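You operate a simulated robot arm through the tools that you are given. There is no shell and no other tool.

Carry out the task below with a simulated two-armed robot. There is one attempt and no reset: what you move stays moved.

Task
Run the set 0.8 metres at fast speed, then switch the cage off.
Fine: let it stop by itself.

Only the result counts: the job must be done as asked and must still hold three seconds after the hand-in. Knocking over, shifting, dropping, spilling or breaking anything else fails it.

Robot
Two 7-joint arms with two-finger grippers on one trunk, on a base that moves. Base frame: it is fixed to the floor where the robot stands at the start and does not move with it; the origin is under the middle of the robot, x ahead of it, y to its left, z up. Lengths are in mm, angles in degrees, forces in N, time in s.
The left shoulder is at the start at [78, 151, 988], the right one opposite. With the tool pointing down near the work surface each hand reaches from about 100 to 680 mm from the robot's upright axis, wherever it stands, measured 20 degrees to its own side. Places, roughly: belt carton [1500, 1250, 250]; black bobbin [1500, 1500, 750]; blue bobbin [1500, 1250, 750]; cage clamp lever [1900, 1700, 900]; cage gear lever [1700, 1600, 600]; cage handwheel [1800, 1900, 700]; cage lock pin [1800, 2500, 800]; cage main switch [500, 100, 1200]; cage speed switch [500, 0, 1200]; clip carton [1250, 500, 500]; eyelet carton [1500, 1250, 500]; felt carton [1500, 1250, 500]; green bobbin [1500, 1250, 750]; grey bobbin [1500, 1250, 750]; latch of spindle five [2400, 2300, 700]; latch of spindle four [2600, 2200, 1000]. Payload 2.54 kg a hand.
The tool frame of a hand sits at the grasp point between the pads (the TCP): z along the fingers, y along the line on which they close. The tips reach 30 mm beyond it. The gripper opens to 116 mm; its body begins 95 mm behind the TCP.
Orientation is that of the tool frame in the base frame, as a unit quaternion [x, y, z, w]. With the fingers straight down and closing along the base's y, the tool's x points along the base's -x, its y along +y and its z along -z.

Tools
- The arms move only by the tool arm_command. It takes "left_series", "right_series" or both (then of equal length, played together; a hand with none holds still); each is a list of rows, each a list of 6 numbers: the shift along the tool's x, y, z in mm, then the turn, a rotation vector about the tool's x, y, z in degrees. In form: [[x, y, z, rx, ry, rz], ...]. A call has 1 to 20 rows; each row is the pose to reach, as a shift and turn from the pose commanded when the call began, along the tool's axes at that moment. "left_gripper" and "right_gripper" are, for a hand that has rows, the finger opening in mm, from 0 to 116, set as the call begins (left out, the last holds). Rows are played at 5 a second. More than 50 mm and 8.6 degrees between two rows, or a gripper value outside its range, and nothing of the call is played. Where a pose cannot be reached the arm comes as near as it can. A force on the tool above 40 N (or 10 N above the force at the start of the call, whichever is more), or a blocked arm, ends the call early, and 0.2 s more pass. The fingers move at their own pace (about 72 mm/s each) and stop on an object; they squeeze with about 29 N. The grip force told is the motor's: it shows also when the fingers shut on nothing. Time passes only in rows, and 0.2 s behind the last, so rows that repeat a pose let the fingers close. The reply holds the time, the measured pose of the TCP, the force on the tool along the base axes, the opening and the grip force, in the units named above and with some noise, with the torque about the TCP (base axes, N m) and any sound that the robot's microphone picked up.
- Cameras (640 x 400 px; columns grow to the right, rows downward): "scene" is now at [167.7, 37, 1156.8]; the picture's right is [0.35, -0.94, 0.00], its down [-0.15, -0.06, -0.99] and it looks along [0.93, 0.34, -0.16] (base axes); focal length 214 px, centre (320, 200). "left" rides on the left gripper at [69, 15, -122] in its tool frame; the picture's right is [-0.22, 0.98, 0.00], its down [-0.83, -0.18, -0.53] and it looks along [-0.52, -0.12, 0.85] (tool axes); focal length 251 px, centre (320, 200). "right" rides on the right gripper at [69, -15, -122] in its tool frame; the picture's right is [0.21, 0.98, 0.00], its down [-0.83, 0.18, -0.53] and it looks along [-0.52, 0.11, 0.85] (tool axes); focal length 251 px, centre (320, 200). There is no depth. A picture from a camera that has moved, and an enlarged one, comes with that camera's place and axes in the base frame and with its lens. The place of the scene camera against the robot may be out by one fixed shift of up to 18 mm in any direction.
- grab_frame(camera): a new picture of that camera. No time passes.
- lift_body(by): slides the trunk up (or, below 0, down) by that many mm; the arms and the scene camera ride with it, the base frame stays. It gives what a move gives, with no picture.
- drive_base(legs): drives the robot by 1 to 6 legs, each [ahead, left, turn to the left] in mm, mm and degrees, along the robot's own axes; the way and the turn of a leg run together, so that a leg with both is an arc; at most 1500 mm and 180 degrees a leg. The arms and the cameras ride along, it lands a little off, and it stops where it bumps. It gives what a move gives.
- pan_tilt(pan, tilt): turns the head with the scene camera to pan (to the left, within 80 degrees either way) and tilt (down, from -29 to 69), counted from straight ahead of the robot. It gives what a move gives.
- close_up(camera, box): a new picture of the part [left, top, right, bottom] of that camera's present view, enlarged. No time passes.
- job_done(): hands the job in; it is judged then, once.

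Places have to be worked out from the pictures, the camera data and where the tool is seen. Open the grippers and draw the arms clear of the work before you hand the job in, unless the task says otherwise.

The tools are called after ">>>" as a command line: name --argument value ..., lists and objects as JSON in quotes. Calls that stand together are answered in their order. arm_command: Moves the arms, as the interface text tells. Its arguments: {"type":"object","properties":{"left_series":{"type":"array","items":{"type":"array","items":{"type":"number"}}},"left_gripper":{"type":"number"},"right_series":{"type":"array","items":{"type":"array","items":{"type":"number"}}},"right_gripper":{"type":"number"}},"required":[]} The other tools are called the same way: lift_body (by) moves the trunk up or down; drive_base (legs) drives the base; pan_tilt (pan, tilt) turns the head that bears the scene camera; grab_frame (camera) takes a picture; close_up (camera, box) takes an enlarged picture of a part of a camera's view; job_done () hands the job in.

At the start:

```text
time: 0.0
left_position: [385.5, 431.9, 1000.0]
left_tcp_rot: [-0.001, 1.0, -0.001, 0.0]
left_force: [0.1, 0.7, -0.2]
left_ft_torque: [0.07, -0.04, 0.01]
left_finger_gap: 116.1
left_finger_force: 0.0
right_position: [333.7, 8.8, 999.9]
right_tcp_rot: [-0.001, 1.0, -0.001, 0.0]
right_force: [-0.6, 0.0, 0.9]
right_ft_torque: [0.01, 0.04, 0.02]
right_finger_gap: 115.8
right_finger_force: 0.1
trunk travel left (down, up): [-225.0, 64.0]
robot x, y, heading: [1.2, -1.6, -0.1]
head pan, tilt (commanded): [20.3, 9.3]
```

scene: 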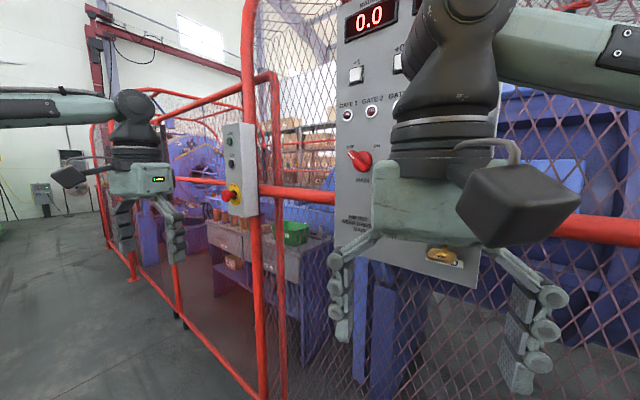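
right: 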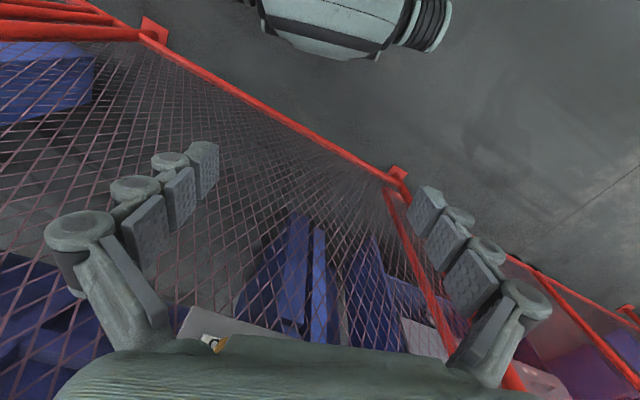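
left: 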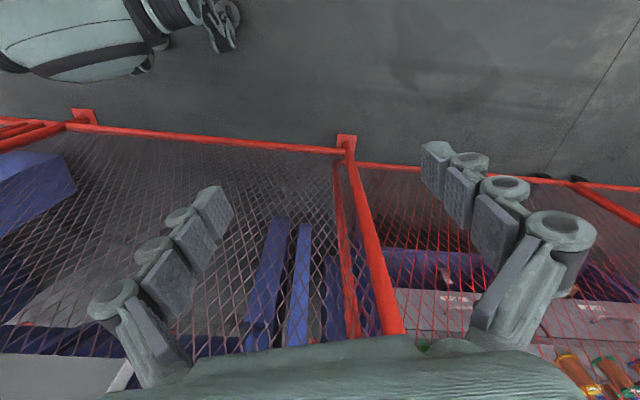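

The scene camera shows a panel with a 0.0 display, buttons, gate lamps and a red rotary switch, partly hidden by the right arm. I will enlarge it to read the labels.

>>> close_up --camera "scene" --box '[320, 0, 480, 100]'

>>> close_up --camera "scene" --box '[320, 80, 480, 180]'

>>> close_up --camera "scene" --box '[320, 180, 480, 280]'

>>> close_up --camera "scene" --box '[180, 110, 300, 230]'

```text
4.00 times, centred on (400, 50) of scene
camera zoom: at [167.7, 37.0, 1156.8], right [0.35, -0.94, 0.0], down [-0.15, -0.06, -0.99], along [0.93, 0.34, -0.16], focal length 858 px, centre (0, 800)
```

zoom: 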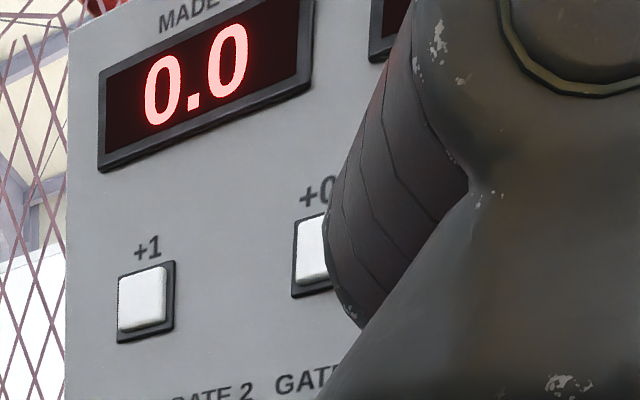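

```text
4.00 times, centred on (400, 130) of scene
camera zoom: at [167.7, 37.0, 1156.8], right [0.35, -0.94, 0.0], down [-0.15, -0.06, -0.99], along [0.93, 0.34, -0.16], focal length 858 px, centre (0, 480)
```

zoom: 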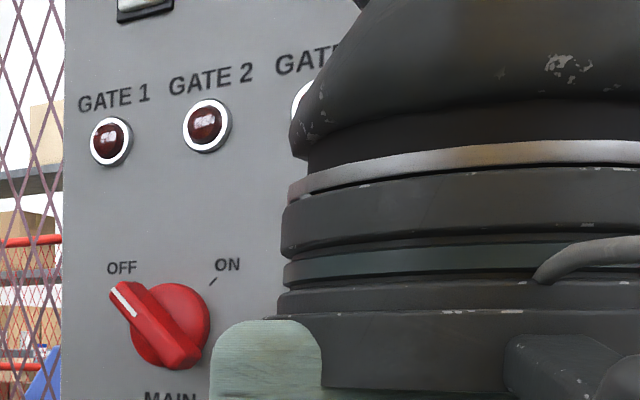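

```text
4.00 times, centred on (400, 230) of scene
camera zoom: at [167.7, 37.0, 1156.8], right [0.35, -0.94, 0.0], down [-0.15, -0.06, -0.99], along [0.93, 0.34, -0.16], focal length 858 px, centre (0, 80)
```

zoom: 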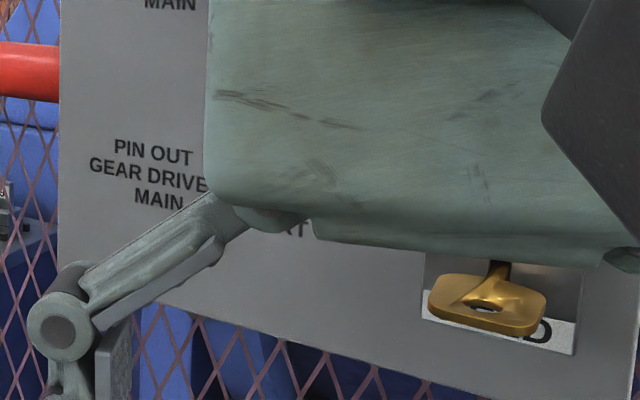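

```text
3.33 times, centred on (240, 170) of scene
camera zoom: at [167.7, 37.0, 1156.8], right [0.35, -0.94, 0.0], down [-0.15, -0.06, -0.99], along [0.93, 0.34, -0.16], focal length 715 px, centre (587, 300)
```

zoom: 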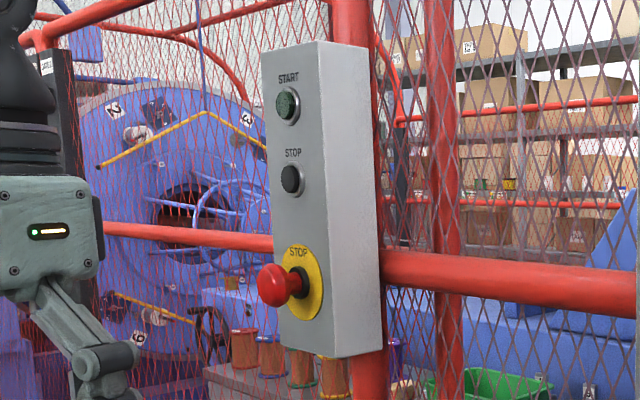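

The panel has set-length buttons (+1, +0.x), gate lamps, a MAIN rotary switch (OFF), an instruction text, and a separate START/STOP box. I move the right arm aside to the right so the whole panel can be read.

>>> arm_command --right_series '[[20, -40, 0, 0, 0, 0], [40, -80, 0, 0, 0, 0], [60, -120, 0, 0, 0, 0], [70, -160, 0, 0, 0, 0], [70, -200, 0, 0, 0, 0], [70, -240, 0, 0, 0, 0], [70, -280, 0, 0, 0, 0], [70, -320, 0, 0, 0, 0], [70, -360, 0, 0, 0, 0]]'

>>> grab_frame --camera "scene"

```text
time: 2.0
left_position: [386.0, 432.0, 999.6]
left_tcp_rot: [0.0, 1.0, 0.0, 0.0]
left_force: [0.0, -1.0, 0.9]
left_ft_torque: [-0.02, 0.03, -0.01]
left_finger_gap: 116.1
left_finger_force: 0.1
right_position: [286.5, -315.9, 985.3]
right_tcp_rot: [0.0, 1.0, 0.001, 0.001]
right_force: [0.3, -0.2, -0.8]
right_ft_torque: [0.01, 0.01, -0.03]
right_finger_gap: 116.2
right_finger_force: 0.0
right hand out of reach, approached as far as the arm can: row 8, 9
trunk travel left (down, up): [-225.0, 64.0]
robot x, y, heading: [1.2, -2.3, 0.2]
head pan, tilt (commanded): [20.3, 9.3]
```

```text
taken
camera scene: at [168.1, 36.7, 1156.6], right [0.35, -0.94, 0.0], down [-0.15, -0.06, -0.99], along [0.93, 0.34, -0.16], focal length 214 px, centre (320, 200)
```

scene: 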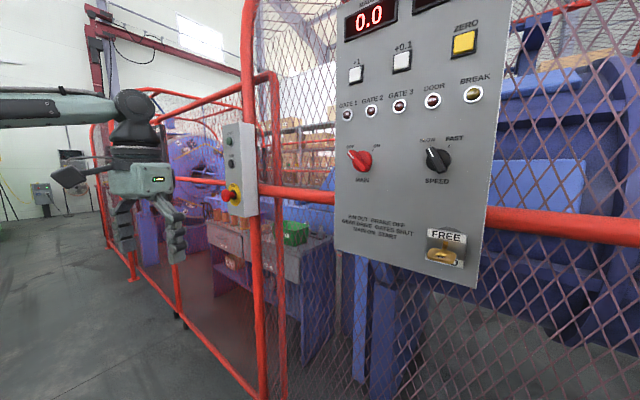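

The panel is clear now. I will read its labels closely and tilt the head to see the display.

>>> close_up --camera "scene" --box '[320, 0, 520, 125]'

>>> close_up --camera "scene" --box '[330, 90, 500, 196]'

>>> close_up --camera "scene" --box '[330, 190, 490, 290]'

>>> pan_tilt --pan 0 --tilt -10

>>> grab_frame --camera "scene"

```text
3.20 times, centred on (420, 62) of scene
camera zoom: at [168.1, 36.7, 1156.6], right [0.35, -0.94, 0.0], down [-0.15, -0.06, -0.99], along [0.93, 0.34, -0.16], focal length 686 px, centre (0, 640)
```

zoom: 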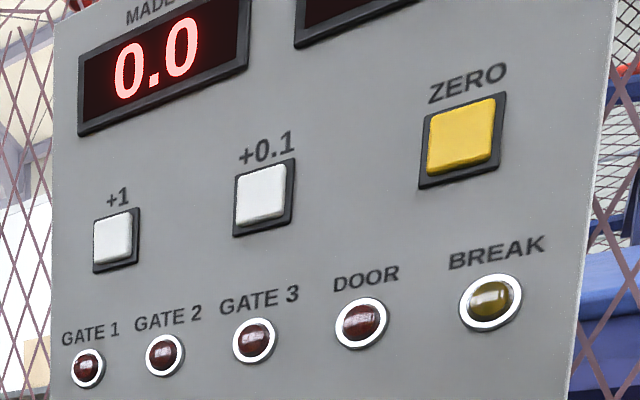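

```text
3.76 times, centred on (415, 143) of scene
camera zoom: at [168.1, 36.7, 1156.6], right [0.35, -0.94, 0.0], down [-0.15, -0.06, -0.99], along [0.93, 0.34, -0.16], focal length 807 px, centre (-38, 415)
```

zoom: 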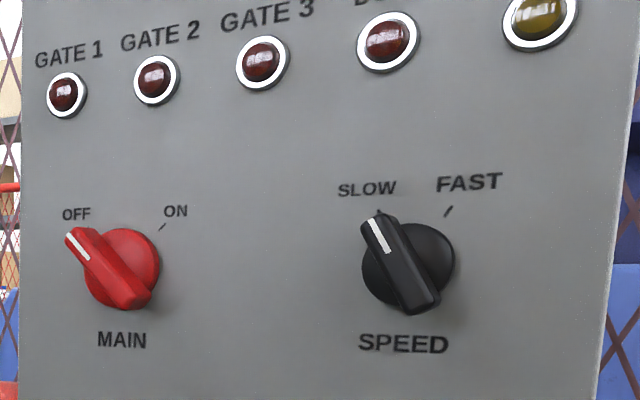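

```text
4.00 times, centred on (410, 240) of scene
camera zoom: at [168.1, 36.7, 1156.6], right [0.35, -0.94, 0.0], down [-0.15, -0.06, -0.99], along [0.93, 0.34, -0.16], focal length 858 px, centre (-40, 40)
```

zoom: 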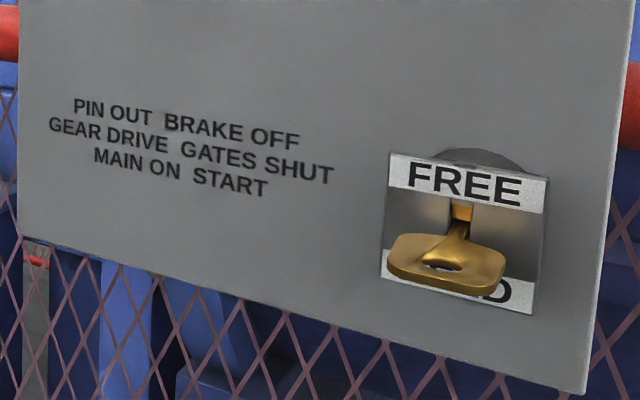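

```text
time: 2.8
left_position: [385.5, 433.7, 999.0]
left_tcp_rot: [-0.002, 1.0, 0.0, 0.0]
left_force: [0.2, 0.3, 0.1]
left_ft_torque: [-0.01, 0.02, -0.01]
left_finger_gap: 116.1
left_finger_force: 0.1
right_position: [286.1, -316.1, 985.1]
right_tcp_rot: [-0.001, 1.0, 0.001, 0.0]
right_force: [-0.9, -0.7, 0.1]
right_ft_torque: [-0.01, -0.01, -0.04]
right_finger_gap: 116.0
right_finger_force: 0.0
trunk travel left (down, up): [-225.0, 64.0]
robot x, y, heading: [1.0, 1.8, -0.1]
head pan, tilt (commanded): [0.0, -10.0]
```

```text
taken
camera scene: at [164.9, 4.8, 1186.8], right [0.0, -1.0, 0.0], down [0.17, 0.0, -0.98], along [0.98, 0.0, 0.17], focal length 214 px, centre (320, 200)
```

scene: 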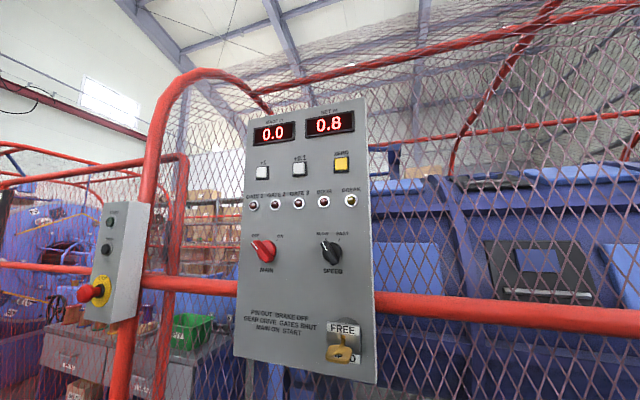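

The display shows MADE 0.0 and SET 0.8, with MAIN off and SPEED slow. I look closely at the brake lever and the upper panel.

>>> close_up --camera "scene" --box '[230, 90, 390, 190]'

>>> close_up --camera "scene" --box '[300, 300, 396, 360]'

>>> close_up --camera "scene" --box '[230, 180, 390, 280]'

>>> close_up --camera "scene" --box '[0, 180, 160, 340]'

```text
4.00 times, centred on (310, 140) of scene
camera zoom: at [164.9, 4.8, 1186.8], right [0.0, -1.0, 0.0], down [0.17, 0.0, -0.98], along [0.98, 0.0, 0.17], focal length 858 px, centre (360, 440)
```

zoom: 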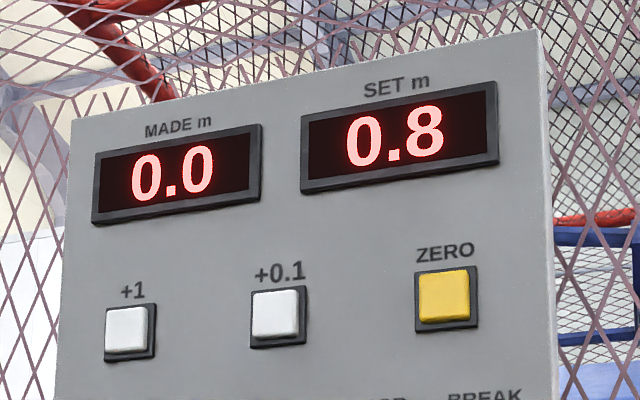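

```text
6.67 times, centred on (348, 330) of scene
camera zoom: at [164.9, 4.8, 1186.8], right [0.0, -1.0, 0.0], down [0.17, 0.0, -0.98], along [0.98, 0.0, 0.17], focal length 1430 px, centre (133, -667)
```

zoom: 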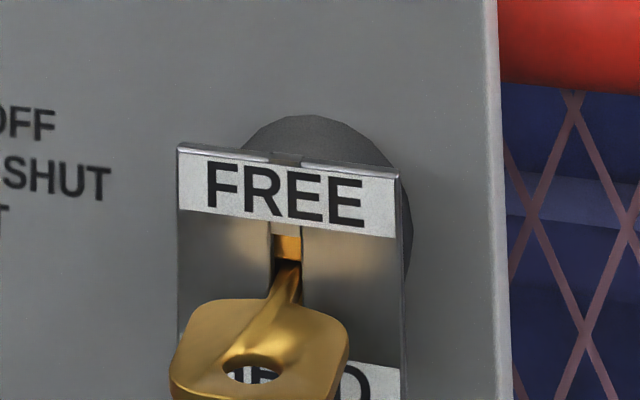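

```text
4.00 times, centred on (310, 230) of scene
camera zoom: at [164.9, 4.8, 1186.8], right [0.0, -1.0, 0.0], down [0.17, 0.0, -0.98], along [0.98, 0.0, 0.17], focal length 858 px, centre (360, 80)
```

zoom: 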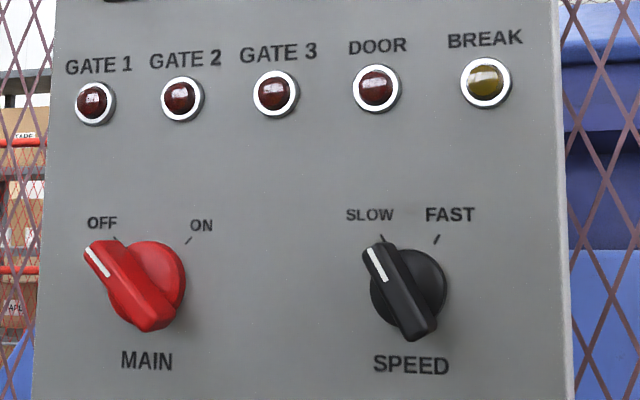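

```text
2.50 times, centred on (80, 260) of scene
camera zoom: at [164.9, 4.8, 1186.8], right [0.0, -1.0, 0.0], down [0.17, 0.0, -0.98], along [0.98, 0.0, 0.17], focal length 536 px, centre (920, 50)
```

zoom: 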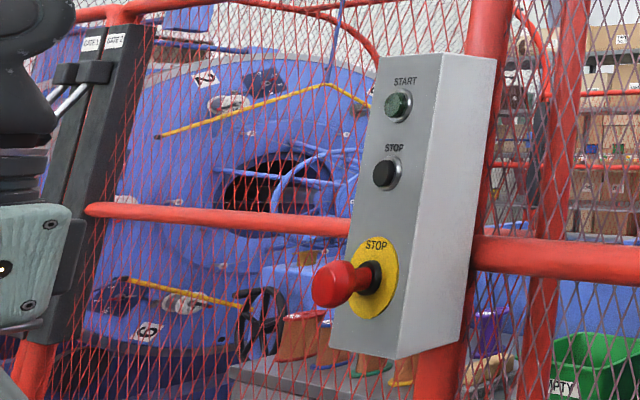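

The brake lever sits by the lower label (HELD?), with FREE above it. I look around to check the gates, pin and gear lever before touching anything.

>>> pan_tilt --pan 50 --tilt 10

>>> grab_frame --camera "scene"

>>> close_up --camera "scene" --box '[320, 100, 640, 300]'

>>> close_up --camera "scene" --box '[0, 100, 320, 300]'

```text
time: 4.0
left_position: [386.1, 432.4, 1000.5]
left_tcp_rot: [-0.002, 1.0, 0.0, 0.001]
left_force: [-0.4, -0.6, 0.6]
left_ft_torque: [0.02, 0.0, -0.01]
left_finger_gap: 116.1
left_finger_force: 0.1
right_position: [285.3, -315.4, 986.8]
right_tcp_rot: [0.0, 1.0, 0.001, 0.0]
right_force: [0.3, -0.2, 0.0]
right_ft_torque: [-0.04, -0.01, 0.01]
right_finger_gap: 116.1
right_finger_force: 0.1
trunk travel left (down, up): [-225.0, 64.0]
robot x, y, heading: [-0.7, -1.5, 0.3]
head pan, tilt (commanded): [50.0, 10.0]
```

```text
taken
camera scene: at [140.4, 75.9, 1155.6], right [0.77, -0.64, 0.0], down [-0.11, -0.13, -0.98], along [0.63, 0.75, -0.17], focal length 214 px, centre (320, 200)
```

scene: 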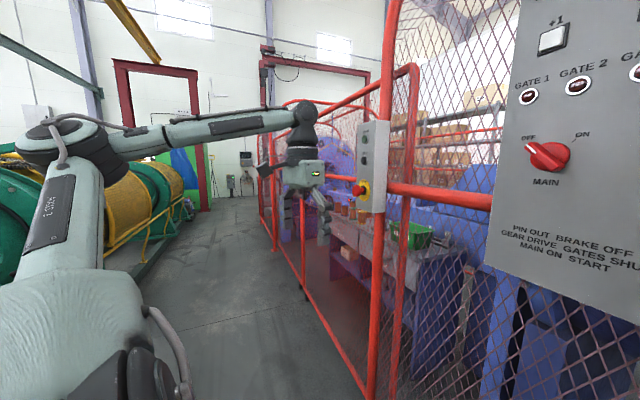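

```text
2.00 times, centred on (480, 200) of scene
camera zoom: at [140.4, 75.9, 1155.6], right [0.77, -0.64, 0.0], down [-0.11, -0.13, -0.98], along [0.63, 0.75, -0.17], focal length 429 px, centre (0, 200)
```

zoom: 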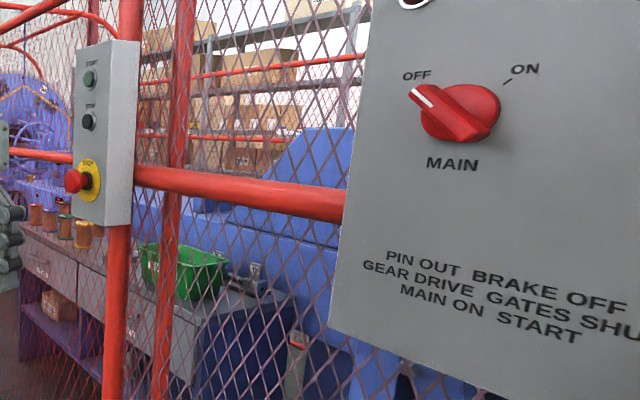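

```text
2.00 times, centred on (160, 200) of scene
camera zoom: at [140.4, 75.9, 1155.6], right [0.77, -0.64, 0.0], down [-0.11, -0.13, -0.98], along [0.63, 0.75, -0.17], focal length 429 px, centre (640, 200)
```

zoom: 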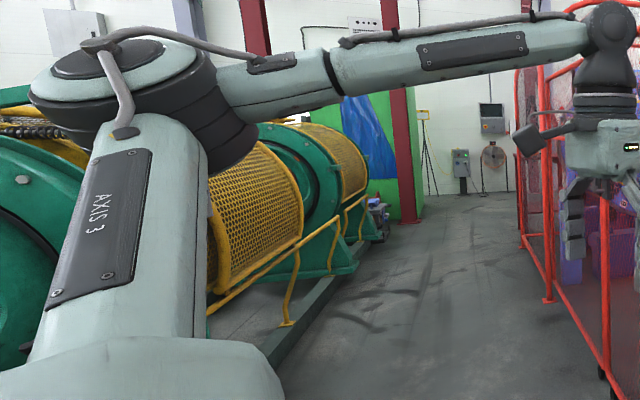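

The fence line runs about 20° off the robot's y axis and continues left with gates to the cage. I draw the left arm in before driving along the fence to inspect.

>>> arm_command --left_series '[[40, -10, 0, 0, 0, 0], [80, -20, 0, 0, 0, 0], [120, -30, 0, 0, 0, 0], [150, -40, 0, 0, 0, 0], [170, -60, 0, 0, 0, 0]]' --right_series '[[20, 0, 0, 0, 0, 0], [40, 0, 0, 0, 0, 0], [60, 10, 0, 0, 0, 0], [80, 20, 0, 0, 0, 0], [100, 30, 0, 0, 0, 0]]'

>>> grab_frame --camera "scene"

```text
time: 5.2
left_position: [216.3, 374.4, 1001.2]
left_tcp_rot: [-0.001, 1.0, 0.0, -0.001]
left_force: [1.2, 0.8, 1.1]
left_ft_torque: [0.03, 0.02, 0.0]
left_finger_gap: 115.8
left_finger_force: 0.1
right_position: [192.2, -272.6, 984.7]
right_tcp_rot: [-0.001, 1.0, 0.0, 0.001]
right_force: [0.5, -0.5, -0.3]
right_ft_torque: [-0.03, 0.02, -0.01]
right_finger_gap: 115.9
right_finger_force: 0.1
right hand out of reach, approached as far as the arm can: row 1, 2, 3, 4, 5
trunk travel left (down, up): [-225.0, 64.0]
robot x, y, heading: [0.9, 2.7, -0.1]
head pan, tilt (commanded): [50.0, 10.0]
```

```text
taken
camera scene: at [140.1, 75.7, 1155.6], right [0.77, -0.64, 0.0], down [-0.11, -0.13, -0.98], along [0.63, 0.75, -0.17], focal length 214 px, centre (320, 200)
```

scene: 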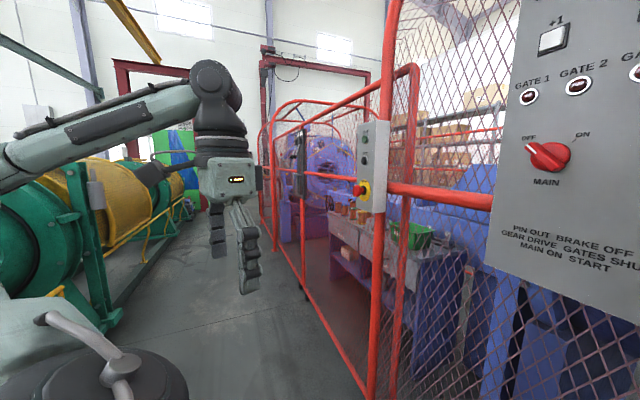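

The left arm is in. I enlarge the gates region along the fence.

>>> close_up --camera "scene" --box '[255, 90, 415, 190]'

>>> close_up --camera "scene" --box '[255, 170, 415, 270]'

```text
4.00 times, centred on (335, 140) of scene
camera zoom: at [140.1, 75.7, 1155.6], right [0.77, -0.64, 0.0], down [-0.11, -0.13, -0.98], along [0.63, 0.75, -0.17], focal length 858 px, centre (260, 440)
```

zoom: 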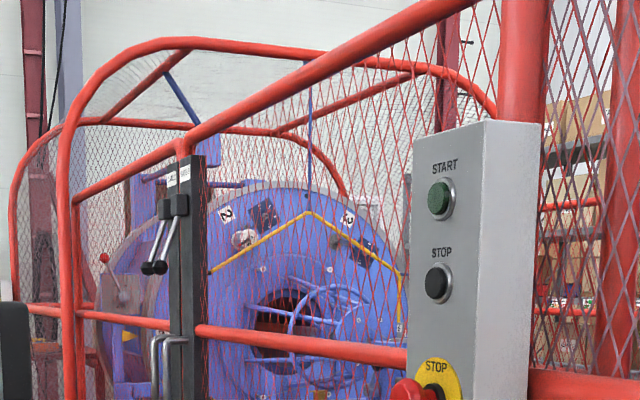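

```text
4.00 times, centred on (335, 220) of scene
camera zoom: at [140.1, 75.7, 1155.6], right [0.77, -0.64, 0.0], down [-0.11, -0.13, -0.98], along [0.63, 0.75, -0.17], focal length 858 px, centre (260, 120)
```

zoom: 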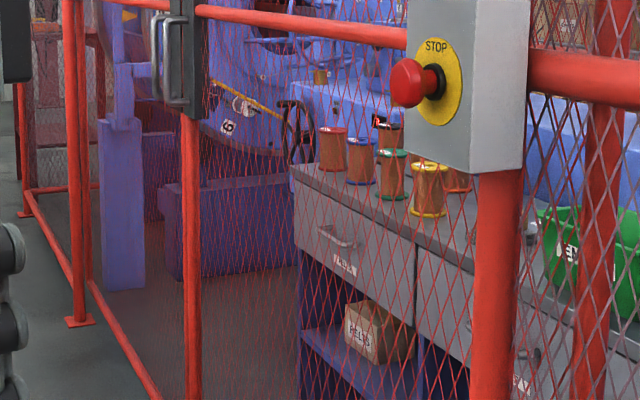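

Gates 1 and 2 meet at a black post with latch levers and pull handles; the cage is behind. I turn to face the fence and drive left along it to inspect up close.

>>> drive_base --legs '[[0, 0, -20], [0, 600, 0]]'

>>> pan_tilt --pan 30 --tilt 10

>>> grab_frame --camera "scene"

```text
time: 12.5
left_position: [529.9, 839.1, 1000.5]
left_tcp_rot: [0.169, 0.986, -0.001, 0.0]
left_force: [0.6, 0.2, 0.3]
left_ft_torque: [0.03, 0.0, -0.01]
left_finger_gap: 116.0
left_finger_force: 0.0
right_position: [290.1, 238.8, 985.2]
right_tcp_rot: [0.169, 0.986, 0.0, 0.0]
right_force: [0.4, 0.3, 0.6]
right_ft_torque: [0.03, -0.03, -0.02]
right_finger_gap: 115.8
right_finger_force: 0.1
trunk travel left (down, up): [-225.0, 64.0]
robot x, y, heading: [198.5, 563.1, -19.3]
head pan, tilt (commanded): [50.0, 10.0]
```

```text
time: 13.3
left_position: [529.1, 841.1, 1001.3]
left_tcp_rot: [0.169, 0.986, 0.0, 0.001]
left_force: [-0.3, -0.6, -0.7]
left_ft_torque: [0.0, 0.01, 0.01]
left_finger_gap: 116.1
left_finger_force: 0.1
right_position: [289.7, 238.2, 984.7]
right_tcp_rot: [0.168, 0.986, 0.0, 0.0]
right_force: [-0.5, -0.2, 0.2]
right_ft_torque: [-0.01, 0.0, 0.03]
right_finger_gap: 116.1
right_finger_force: 0.2
trunk travel left (down, up): [-225.0, 64.0]
robot x, y, heading: [198.2, 556.6, -19.3]
head pan, tilt (commanded): [30.0, 10.0]
```

```text
taken
camera scene: at [368.4, 558.9, 1155.6], right [0.18, -0.98, 0.0], down [-0.17, -0.03, -0.98], along [0.97, 0.18, -0.17], focal length 214 px, centre (320, 200)
```

scene: 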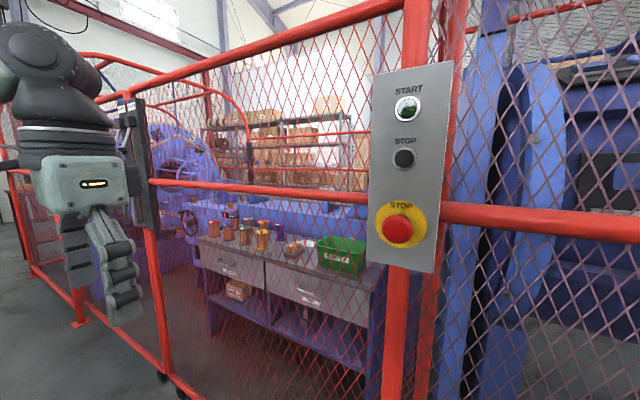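

I keep driving left along the fence to see the cage beyond the gates.

>>> drive_base --legs '[[0, 700, 0]]'

>>> pan_tilt --pan 0 --tilt 10

>>> grab_frame --camera "scene"

>>> pan_tilt --pan 45 --tilt 10

>>> grab_frame --camera "scene"

```text
time: 20.6
left_position: [762.1, 1514.4, 1002.0]
left_tcp_rot: [0.165, 0.986, 0.0, 0.0]
left_force: [0.0, -0.5, 0.1]
left_ft_torque: [-0.04, -0.03, 0.02]
left_finger_gap: 116.1
left_finger_force: 0.1
right_position: [526.6, 911.2, 983.9]
right_tcp_rot: [0.165, 0.986, 0.0, -0.001]
right_force: [0.2, 0.5, -0.1]
right_ft_torque: [0.03, 0.01, 0.0]
right_finger_gap: 115.9
right_finger_force: 0.1
trunk travel left (down, up): [-225.0, 64.0]
robot x, y, heading: [438.8, 1228.0, -19.1]
head pan, tilt (commanded): [30.0, 10.0]
```

```text
time: 21.6
left_position: [761.5, 1513.3, 1001.2]
left_tcp_rot: [0.165, 0.986, 0.0, 0.0]
left_force: [-0.3, -0.9, -0.3]
left_ft_torque: [-0.05, 0.0, 0.04]
left_finger_gap: 116.1
left_finger_force: 0.0
right_position: [527.5, 909.5, 985.4]
right_tcp_rot: [0.165, 0.986, 0.0, 0.0]
right_force: [-0.4, 0.5, 0.0]
right_ft_torque: [0.01, 0.02, 0.0]
right_finger_gap: 116.1
right_finger_force: 0.1
trunk travel left (down, up): [-225.0, 64.0]
robot x, y, heading: [433.0, 1231.8, -19.2]
head pan, tilt (commanded): [0.0, 10.0]
```

```text
taken
camera scene: at [599.2, 1183.3, 1155.6], right [-0.33, -0.95, 0.0], down [-0.16, 0.06, -0.98], along [0.93, -0.32, -0.17], focal length 214 px, centre (320, 200)
```

scene: 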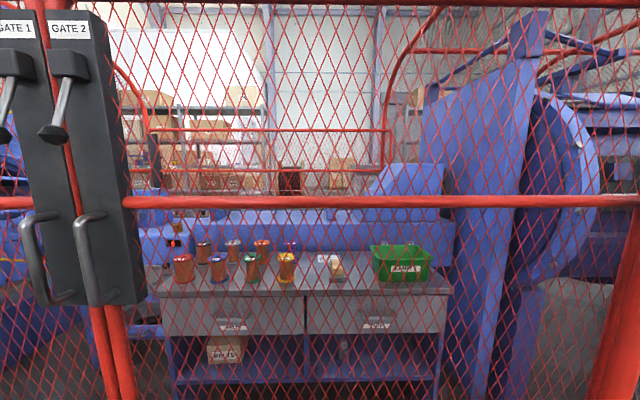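

```text
time: 22.7
left_position: [760.2, 1513.8, 1001.4]
left_tcp_rot: [0.165, 0.986, 0.0, 0.0]
left_force: [-0.4, -0.3, -0.8]
left_ft_torque: [-0.04, -0.02, 0.01]
left_finger_gap: 116.2
left_finger_force: 0.0
right_position: [527.0, 910.3, 984.0]
right_tcp_rot: [0.165, 0.986, 0.0, 0.0]
right_force: [-0.2, 0.1, -0.1]
right_ft_torque: [-0.01, -0.01, -0.01]
right_finger_gap: 116.0
right_finger_force: 0.1
trunk travel left (down, up): [-225.0, 64.0]
robot x, y, heading: [434.8, 1227.4, -18.9]
head pan, tilt (commanded): [45.0, 10.0]
```

```text
taken
camera scene: at [594.9, 1254.1, 1155.6], right [0.44, -0.9, 0.0], down [-0.16, -0.08, -0.98], along [0.89, 0.43, -0.17], focal length 214 px, centre (320, 200)
```

scene: 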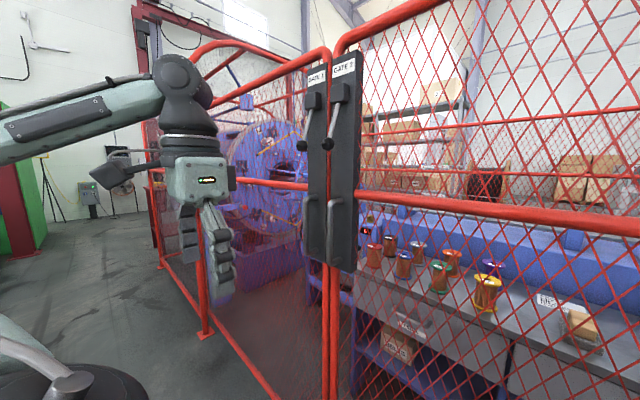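

Gate 2 is the panel before me and gate 1 is to the left of the latch posts. I enlarge the latches and the cage parts behind.

>>> close_up --camera "scene" --box '[290, 40, 370, 280]'

>>> close_up --camera "scene" --box '[220, 80, 320, 240]'

>>> close_up --camera "scene" --box '[330, 200, 630, 380]'

```text
1.67 times, centred on (330, 160) of scene
camera zoom: at [594.9, 1254.1, 1155.6], right [0.44, -0.9, 0.0], down [-0.16, -0.08, -0.98], along [0.89, 0.43, -0.17], focal length 358 px, centre (303, 267)
```

zoom: 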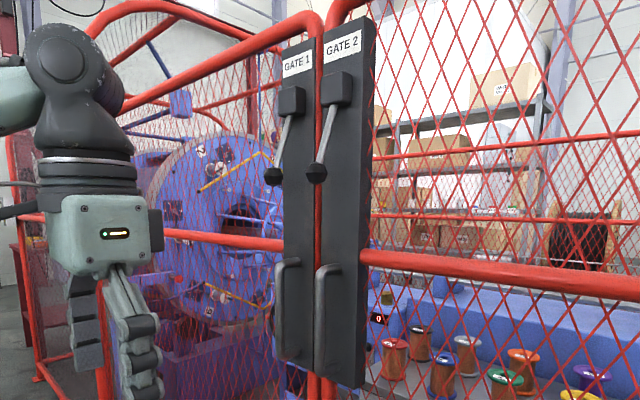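

```text
2.50 times, centred on (270, 160) of scene
camera zoom: at [594.9, 1254.1, 1155.6], right [0.44, -0.9, 0.0], down [-0.16, -0.08, -0.98], along [0.89, 0.43, -0.17], focal length 536 px, centre (445, 300)
```

zoom: 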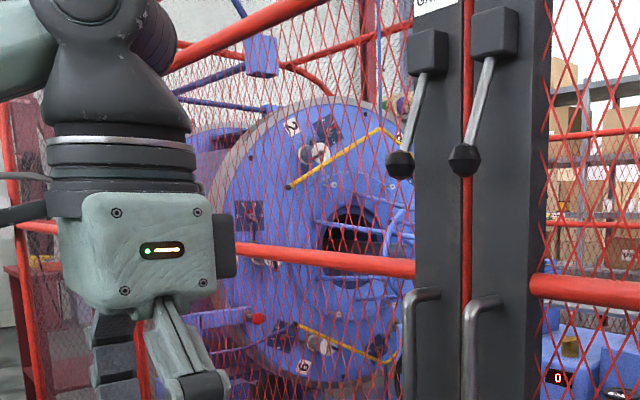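

```text
2.13 times, centred on (480, 290) of scene
camera zoom: at [594.9, 1254.1, 1155.6], right [0.44, -0.9, 0.0], down [-0.16, -0.08, -0.98], along [0.89, 0.43, -0.17], focal length 458 px, centre (-21, 8)
```

zoom: 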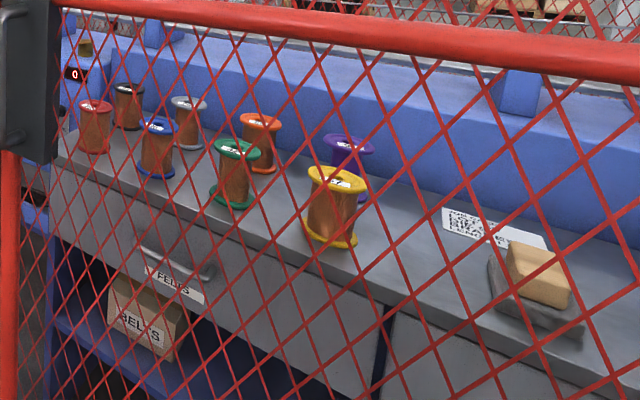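

There is a notice on the workbench; I read it, and look toward the cage's far parts.

>>> close_up --camera "scene" --box '[530, 285, 610, 335]'

>>> close_up --camera "scene" --box '[340, 200, 400, 260]'

>>> grab_frame --camera "left"

```text
8.00 times, centred on (570, 310) of scene
camera zoom: at [594.9, 1254.1, 1155.6], right [0.44, -0.9, 0.0], down [-0.16, -0.08, -0.98], along [0.89, 0.43, -0.17], focal length 1716 px, centre (-1680, -680)
```

zoom: 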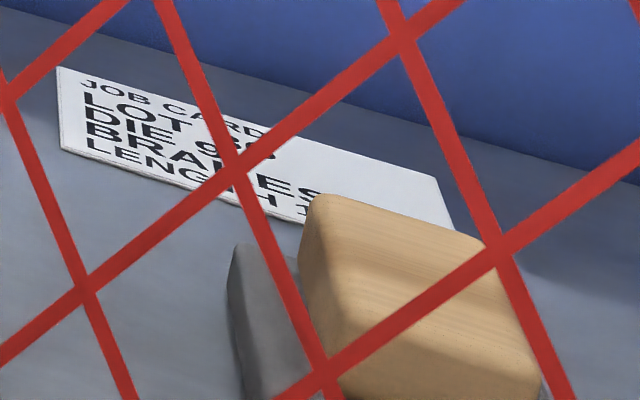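

```text
6.67 times, centred on (370, 230) of scene
camera zoom: at [594.9, 1254.1, 1155.6], right [0.44, -0.9, 0.0], down [-0.16, -0.08, -0.98], along [0.89, 0.43, -0.17], focal length 1430 px, centre (-13, 0)
```

zoom: 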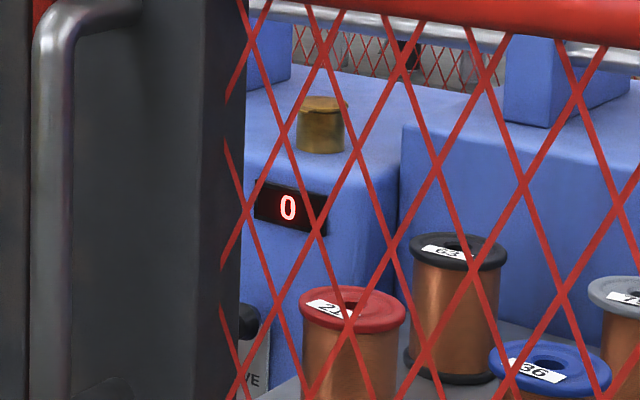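

```text
taken
camera left: at [699.2, 1550.7, 1124.0], right [0.52, 0.85, 0.0], down [0.72, -0.44, 0.53], along [0.46, -0.28, -0.85], focal length 251 px, centre (320, 200)
```

left: 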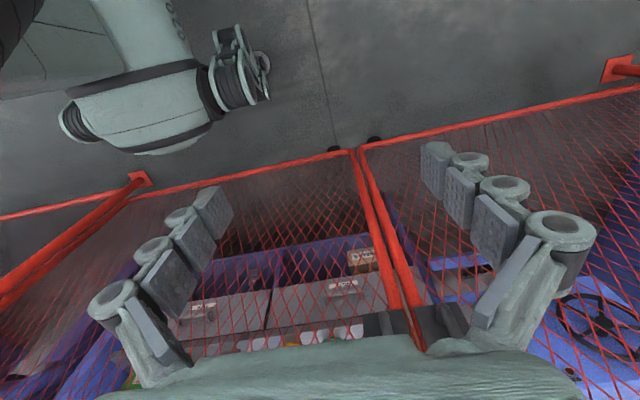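

I can see a lever end near a "…VE" label (gear). I drive further left to view the cage, gear lever and lock pin through gate 1.

>>> drive_base --legs '[[0, 500, 0]]'

>>> pan_tilt --pan 0 --tilt 12

>>> grab_frame --camera "scene"

>>> pan_tilt --pan 40 --tilt 10

>>> grab_frame --camera "scene"

```text
time: 28.0
left_position: [922.7, 1989.5, 1001.2]
left_tcp_rot: [0.163, 0.987, 0.0, 0.0]
left_force: [0.4, -0.1, -0.1]
left_ft_torque: [-0.03, 0.01, 0.0]
left_finger_gap: 115.9
left_finger_force: 0.0
right_position: [690.8, 1385.8, 985.0]
right_tcp_rot: [0.163, 0.987, -0.001, 0.0]
right_force: [0.4, 0.1, -0.3]
right_ft_torque: [-0.01, 0.03, -0.01]
right_finger_gap: 115.9
right_finger_force: 0.1
trunk travel left (down, up): [-225.0, 64.0]
robot x, y, heading: [596.3, 1704.2, -18.5]
head pan, tilt (commanded): [45.0, 10.0]
```

```text
time: 29.1
left_position: [923.2, 1991.0, 1001.9]
left_tcp_rot: [0.163, 0.987, 0.0, 0.0]
left_force: [0.0, 0.5, 0.0]
left_ft_torque: [0.02, -0.02, 0.01]
left_finger_gap: 116.1
left_finger_force: 0.0
right_position: [689.5, 1386.7, 984.0]
right_tcp_rot: [0.164, 0.986, 0.0, 0.0]
right_force: [-1.1, -0.4, -0.2]
right_ft_torque: [0.0, 0.02, -0.01]
right_finger_gap: 116.2
right_finger_force: 0.0
trunk travel left (down, up): [-225.0, 64.0]
robot x, y, heading: [596.6, 1703.8, -18.7]
head pan, tilt (commanded): [0.0, 12.0]
```

```text
taken
camera scene: at [762.3, 1658.3, 1152.3], right [-0.32, -0.95, 0.0], down [-0.2, 0.07, -0.98], along [0.93, -0.31, -0.21], focal length 214 px, centre (320, 200)
```

scene: 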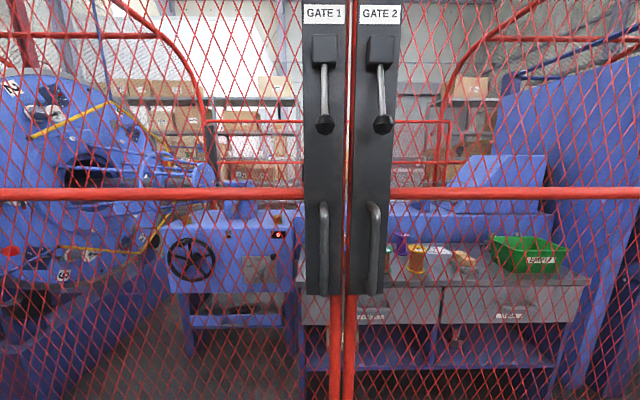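

```text
time: 30.2
left_position: [923.0, 1990.1, 1001.5]
left_tcp_rot: [0.163, 0.987, 0.0, 0.0]
left_force: [0.5, -0.9, 0.1]
left_ft_torque: [0.04, -0.02, 0.01]
left_finger_gap: 116.0
left_finger_force: 0.0
right_position: [691.2, 1385.4, 985.3]
right_tcp_rot: [0.163, 0.987, 0.0, 0.001]
right_force: [-0.4, 0.4, 0.2]
right_ft_torque: [-0.02, 0.0, 0.01]
right_finger_gap: 116.2
right_finger_force: 0.1
trunk travel left (down, up): [-225.0, 64.0]
robot x, y, heading: [598.8, 1703.0, -18.9]
head pan, tilt (commanded): [40.0, 10.0]
```

```text
taken
camera scene: at [760.7, 1721.8, 1155.6], right [0.36, -0.93, 0.0], down [-0.16, -0.06, -0.98], along [0.92, 0.36, -0.17], focal length 214 px, centre (320, 200)
```

scene: 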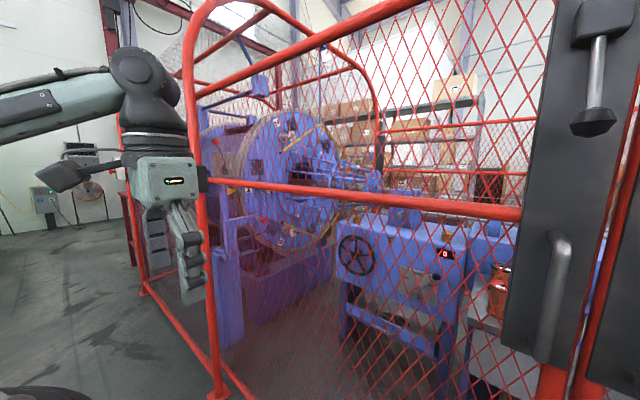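

Now the cage and gear box are visible through gate 1. I enlarge the gear lever, the clamp and the parts near the cage.

>>> close_up --camera "scene" --box '[330, 200, 490, 300]'

>>> close_up --camera "scene" --box '[200, 90, 360, 190]'

>>> close_up --camera "scene" --box '[200, 170, 360, 270]'

>>> close_up --camera "scene" --box '[330, 120, 490, 220]'

```text
4.00 times, centred on (410, 250) of scene
camera zoom: at [760.7, 1721.8, 1155.6], right [0.36, -0.93, 0.0], down [-0.16, -0.06, -0.98], along [0.92, 0.36, -0.17], focal length 858 px, centre (-40, 0)
```

zoom: 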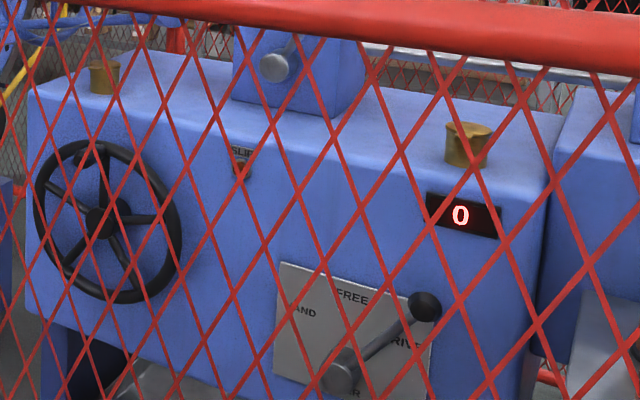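

```text
4.00 times, centred on (280, 140) of scene
camera zoom: at [760.7, 1721.8, 1155.6], right [0.36, -0.93, 0.0], down [-0.16, -0.06, -0.98], along [0.92, 0.36, -0.17], focal length 858 px, centre (480, 440)
```

zoom: 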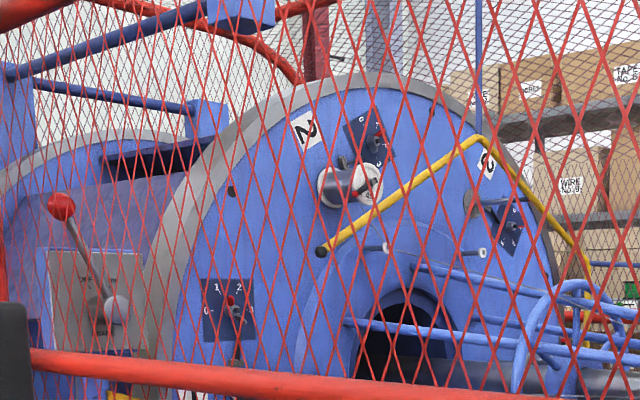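

```text
4.00 times, centred on (280, 220) of scene
camera zoom: at [760.7, 1721.8, 1155.6], right [0.36, -0.93, 0.0], down [-0.16, -0.06, -0.98], along [0.92, 0.36, -0.17], focal length 858 px, centre (480, 120)
```

zoom: 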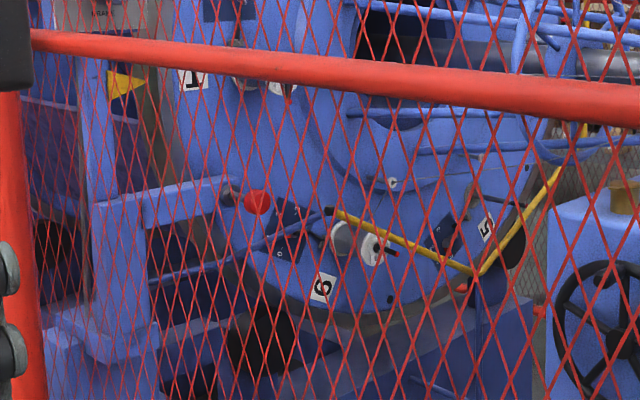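

```text
4.00 times, centred on (410, 170) of scene
camera zoom: at [760.7, 1721.8, 1155.6], right [0.36, -0.93, 0.0], down [-0.16, -0.06, -0.98], along [0.92, 0.36, -0.17], focal length 858 px, centre (-40, 320)
```

zoom: 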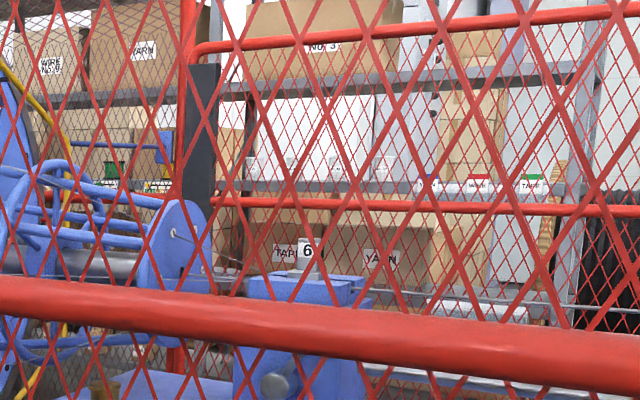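

The gear lever looks to be at DRIVE. A red ball near the cage rim is the lock pin, and a red-knobbed lever on a plate further left may be the brake. I drive further left to view those.

>>> drive_base --legs '[[0, 650, 0]]'

>>> pan_tilt --pan 10 --tilt 8

>>> grab_frame --camera "scene"

>>> pan_tilt --pan 45 --tilt 8

>>> grab_frame --camera "scene"

```text
time: 36.7
left_position: [1118.5, 2593.9, 1002.2]
left_tcp_rot: [0.157, 0.988, 0.0, 0.0]
left_force: [-0.3, -0.1, -0.2]
left_ft_torque: [0.0, 0.02, -0.02]
left_finger_gap: 115.9
left_finger_force: 0.1
right_position: [895.4, 1985.8, 984.1]
right_tcp_rot: [0.158, 0.987, 0.0, 0.0]
right_force: [0.4, 0.2, -0.7]
right_ft_torque: [-0.01, -0.01, 0.02]
right_finger_gap: 116.0
right_finger_force: 0.1
trunk travel left (down, up): [-225.0, 64.0]
robot x, y, heading: [800.1, 2304.0, -18.2]
head pan, tilt (commanded): [40.0, 10.0]
```

```text
time: 37.7
left_position: [1119.8, 2594.0, 1002.2]
left_tcp_rot: [0.157, 0.988, 0.0, 0.0]
left_force: [0.5, 0.2, 0.2]
left_ft_torque: [0.01, 0.0, -0.01]
left_finger_gap: 116.1
left_finger_force: 0.0
right_position: [895.2, 1986.1, 984.7]
right_tcp_rot: [0.157, 0.988, 0.0, 0.001]
right_force: [-0.1, -0.5, 0.4]
right_ft_torque: [0.01, -0.01, 0.03]
right_finger_gap: 115.8
right_finger_force: 0.0
trunk travel left (down, up): [-225.0, 64.0]
robot x, y, heading: [797.0, 2306.0, -18.2]
head pan, tilt (commanded): [10.0, 8.0]
```

```text
taken
camera scene: at [965.8, 2275.4, 1158.8], right [-0.14, -0.99, 0.0], down [-0.14, 0.02, -0.99], along [0.98, -0.14, -0.14], focal length 214 px, centre (320, 200)
```

scene: 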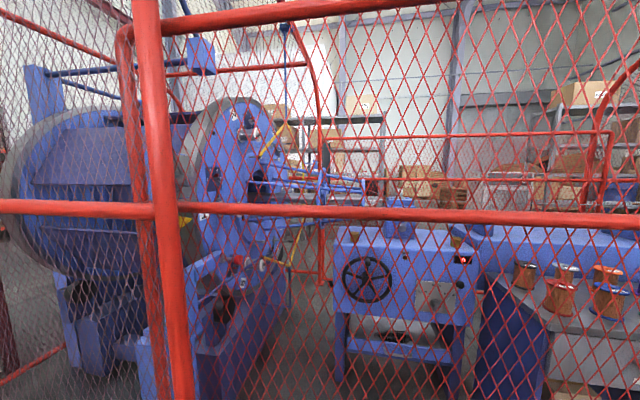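

```text
time: 38.7
left_position: [1118.5, 2593.1, 1000.5]
left_tcp_rot: [0.156, 0.988, 0.0, 0.0]
left_force: [0.2, -0.2, 0.1]
left_ft_torque: [0.0, -0.03, 0.04]
left_finger_gap: 115.9
left_finger_force: 0.0
right_position: [894.1, 1985.0, 984.1]
right_tcp_rot: [0.158, 0.987, 0.0, 0.001]
right_force: [0.3, 0.3, 0.7]
right_ft_torque: [-0.01, 0.01, -0.01]
right_finger_gap: 116.1
right_finger_force: 0.0
trunk travel left (down, up): [-225.0, 64.0]
robot x, y, heading: [795.5, 2303.7, -18.3]
head pan, tilt (commanded): [45.0, 8.0]
```

```text
taken
camera scene: at [956.7, 2330.2, 1158.8], right [0.45, -0.89, 0.0], down [-0.12, -0.06, -0.99], along [0.88, 0.45, -0.14], focal length 214 px, centre (320, 200)
```

scene: 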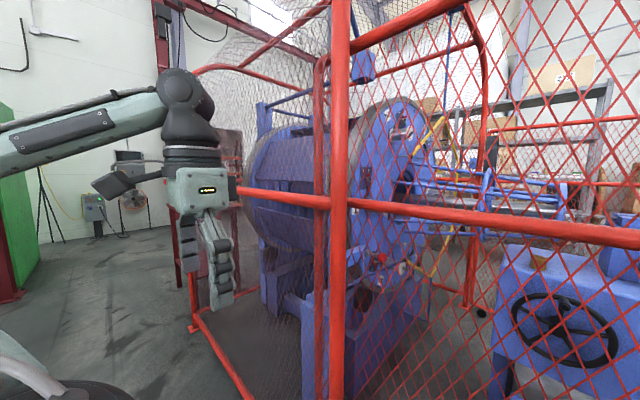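

>>> close_up --camera "scene" --box '[340, 200, 460, 300]'

>>> close_up --camera "scene" --box '[240, 80, 400, 220]'

>>> close_up --camera "scene" --box '[350, 90, 470, 220]'

```text
4.00 times, centred on (400, 250) of scene
camera zoom: at [956.7, 2330.2, 1158.8], right [0.45, -0.89, 0.0], down [-0.12, -0.06, -0.99], along [0.88, 0.45, -0.14], focal length 858 px, centre (0, 0)
```

zoom: 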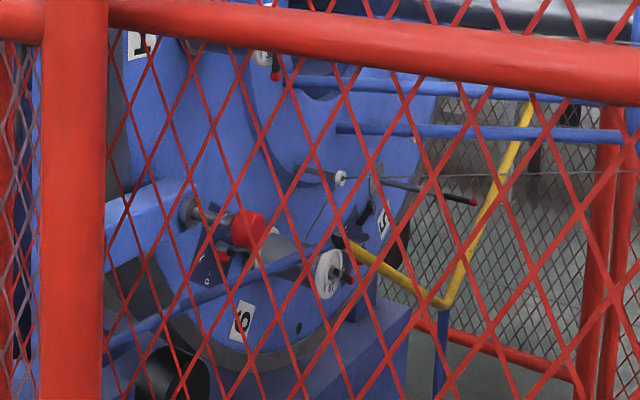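

```text
2.86 times, centred on (320, 150) of scene
camera zoom: at [956.7, 2330.2, 1158.8], right [0.45, -0.89, 0.0], down [-0.12, -0.06, -0.99], along [0.88, 0.45, -0.14], focal length 613 px, centre (320, 343)
```

zoom: 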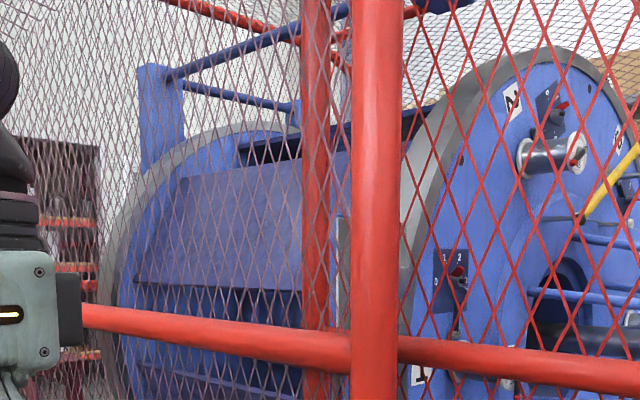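

```text
3.08 times, centred on (410, 155) of scene
camera zoom: at [956.7, 2330.2, 1158.8], right [0.45, -0.89, 0.0], down [-0.12, -0.06, -0.99], along [0.88, 0.45, -0.14], focal length 660 px, centre (43, 338)
```

zoom: 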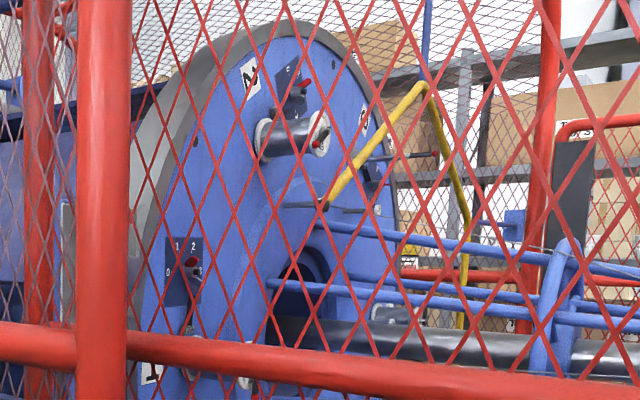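

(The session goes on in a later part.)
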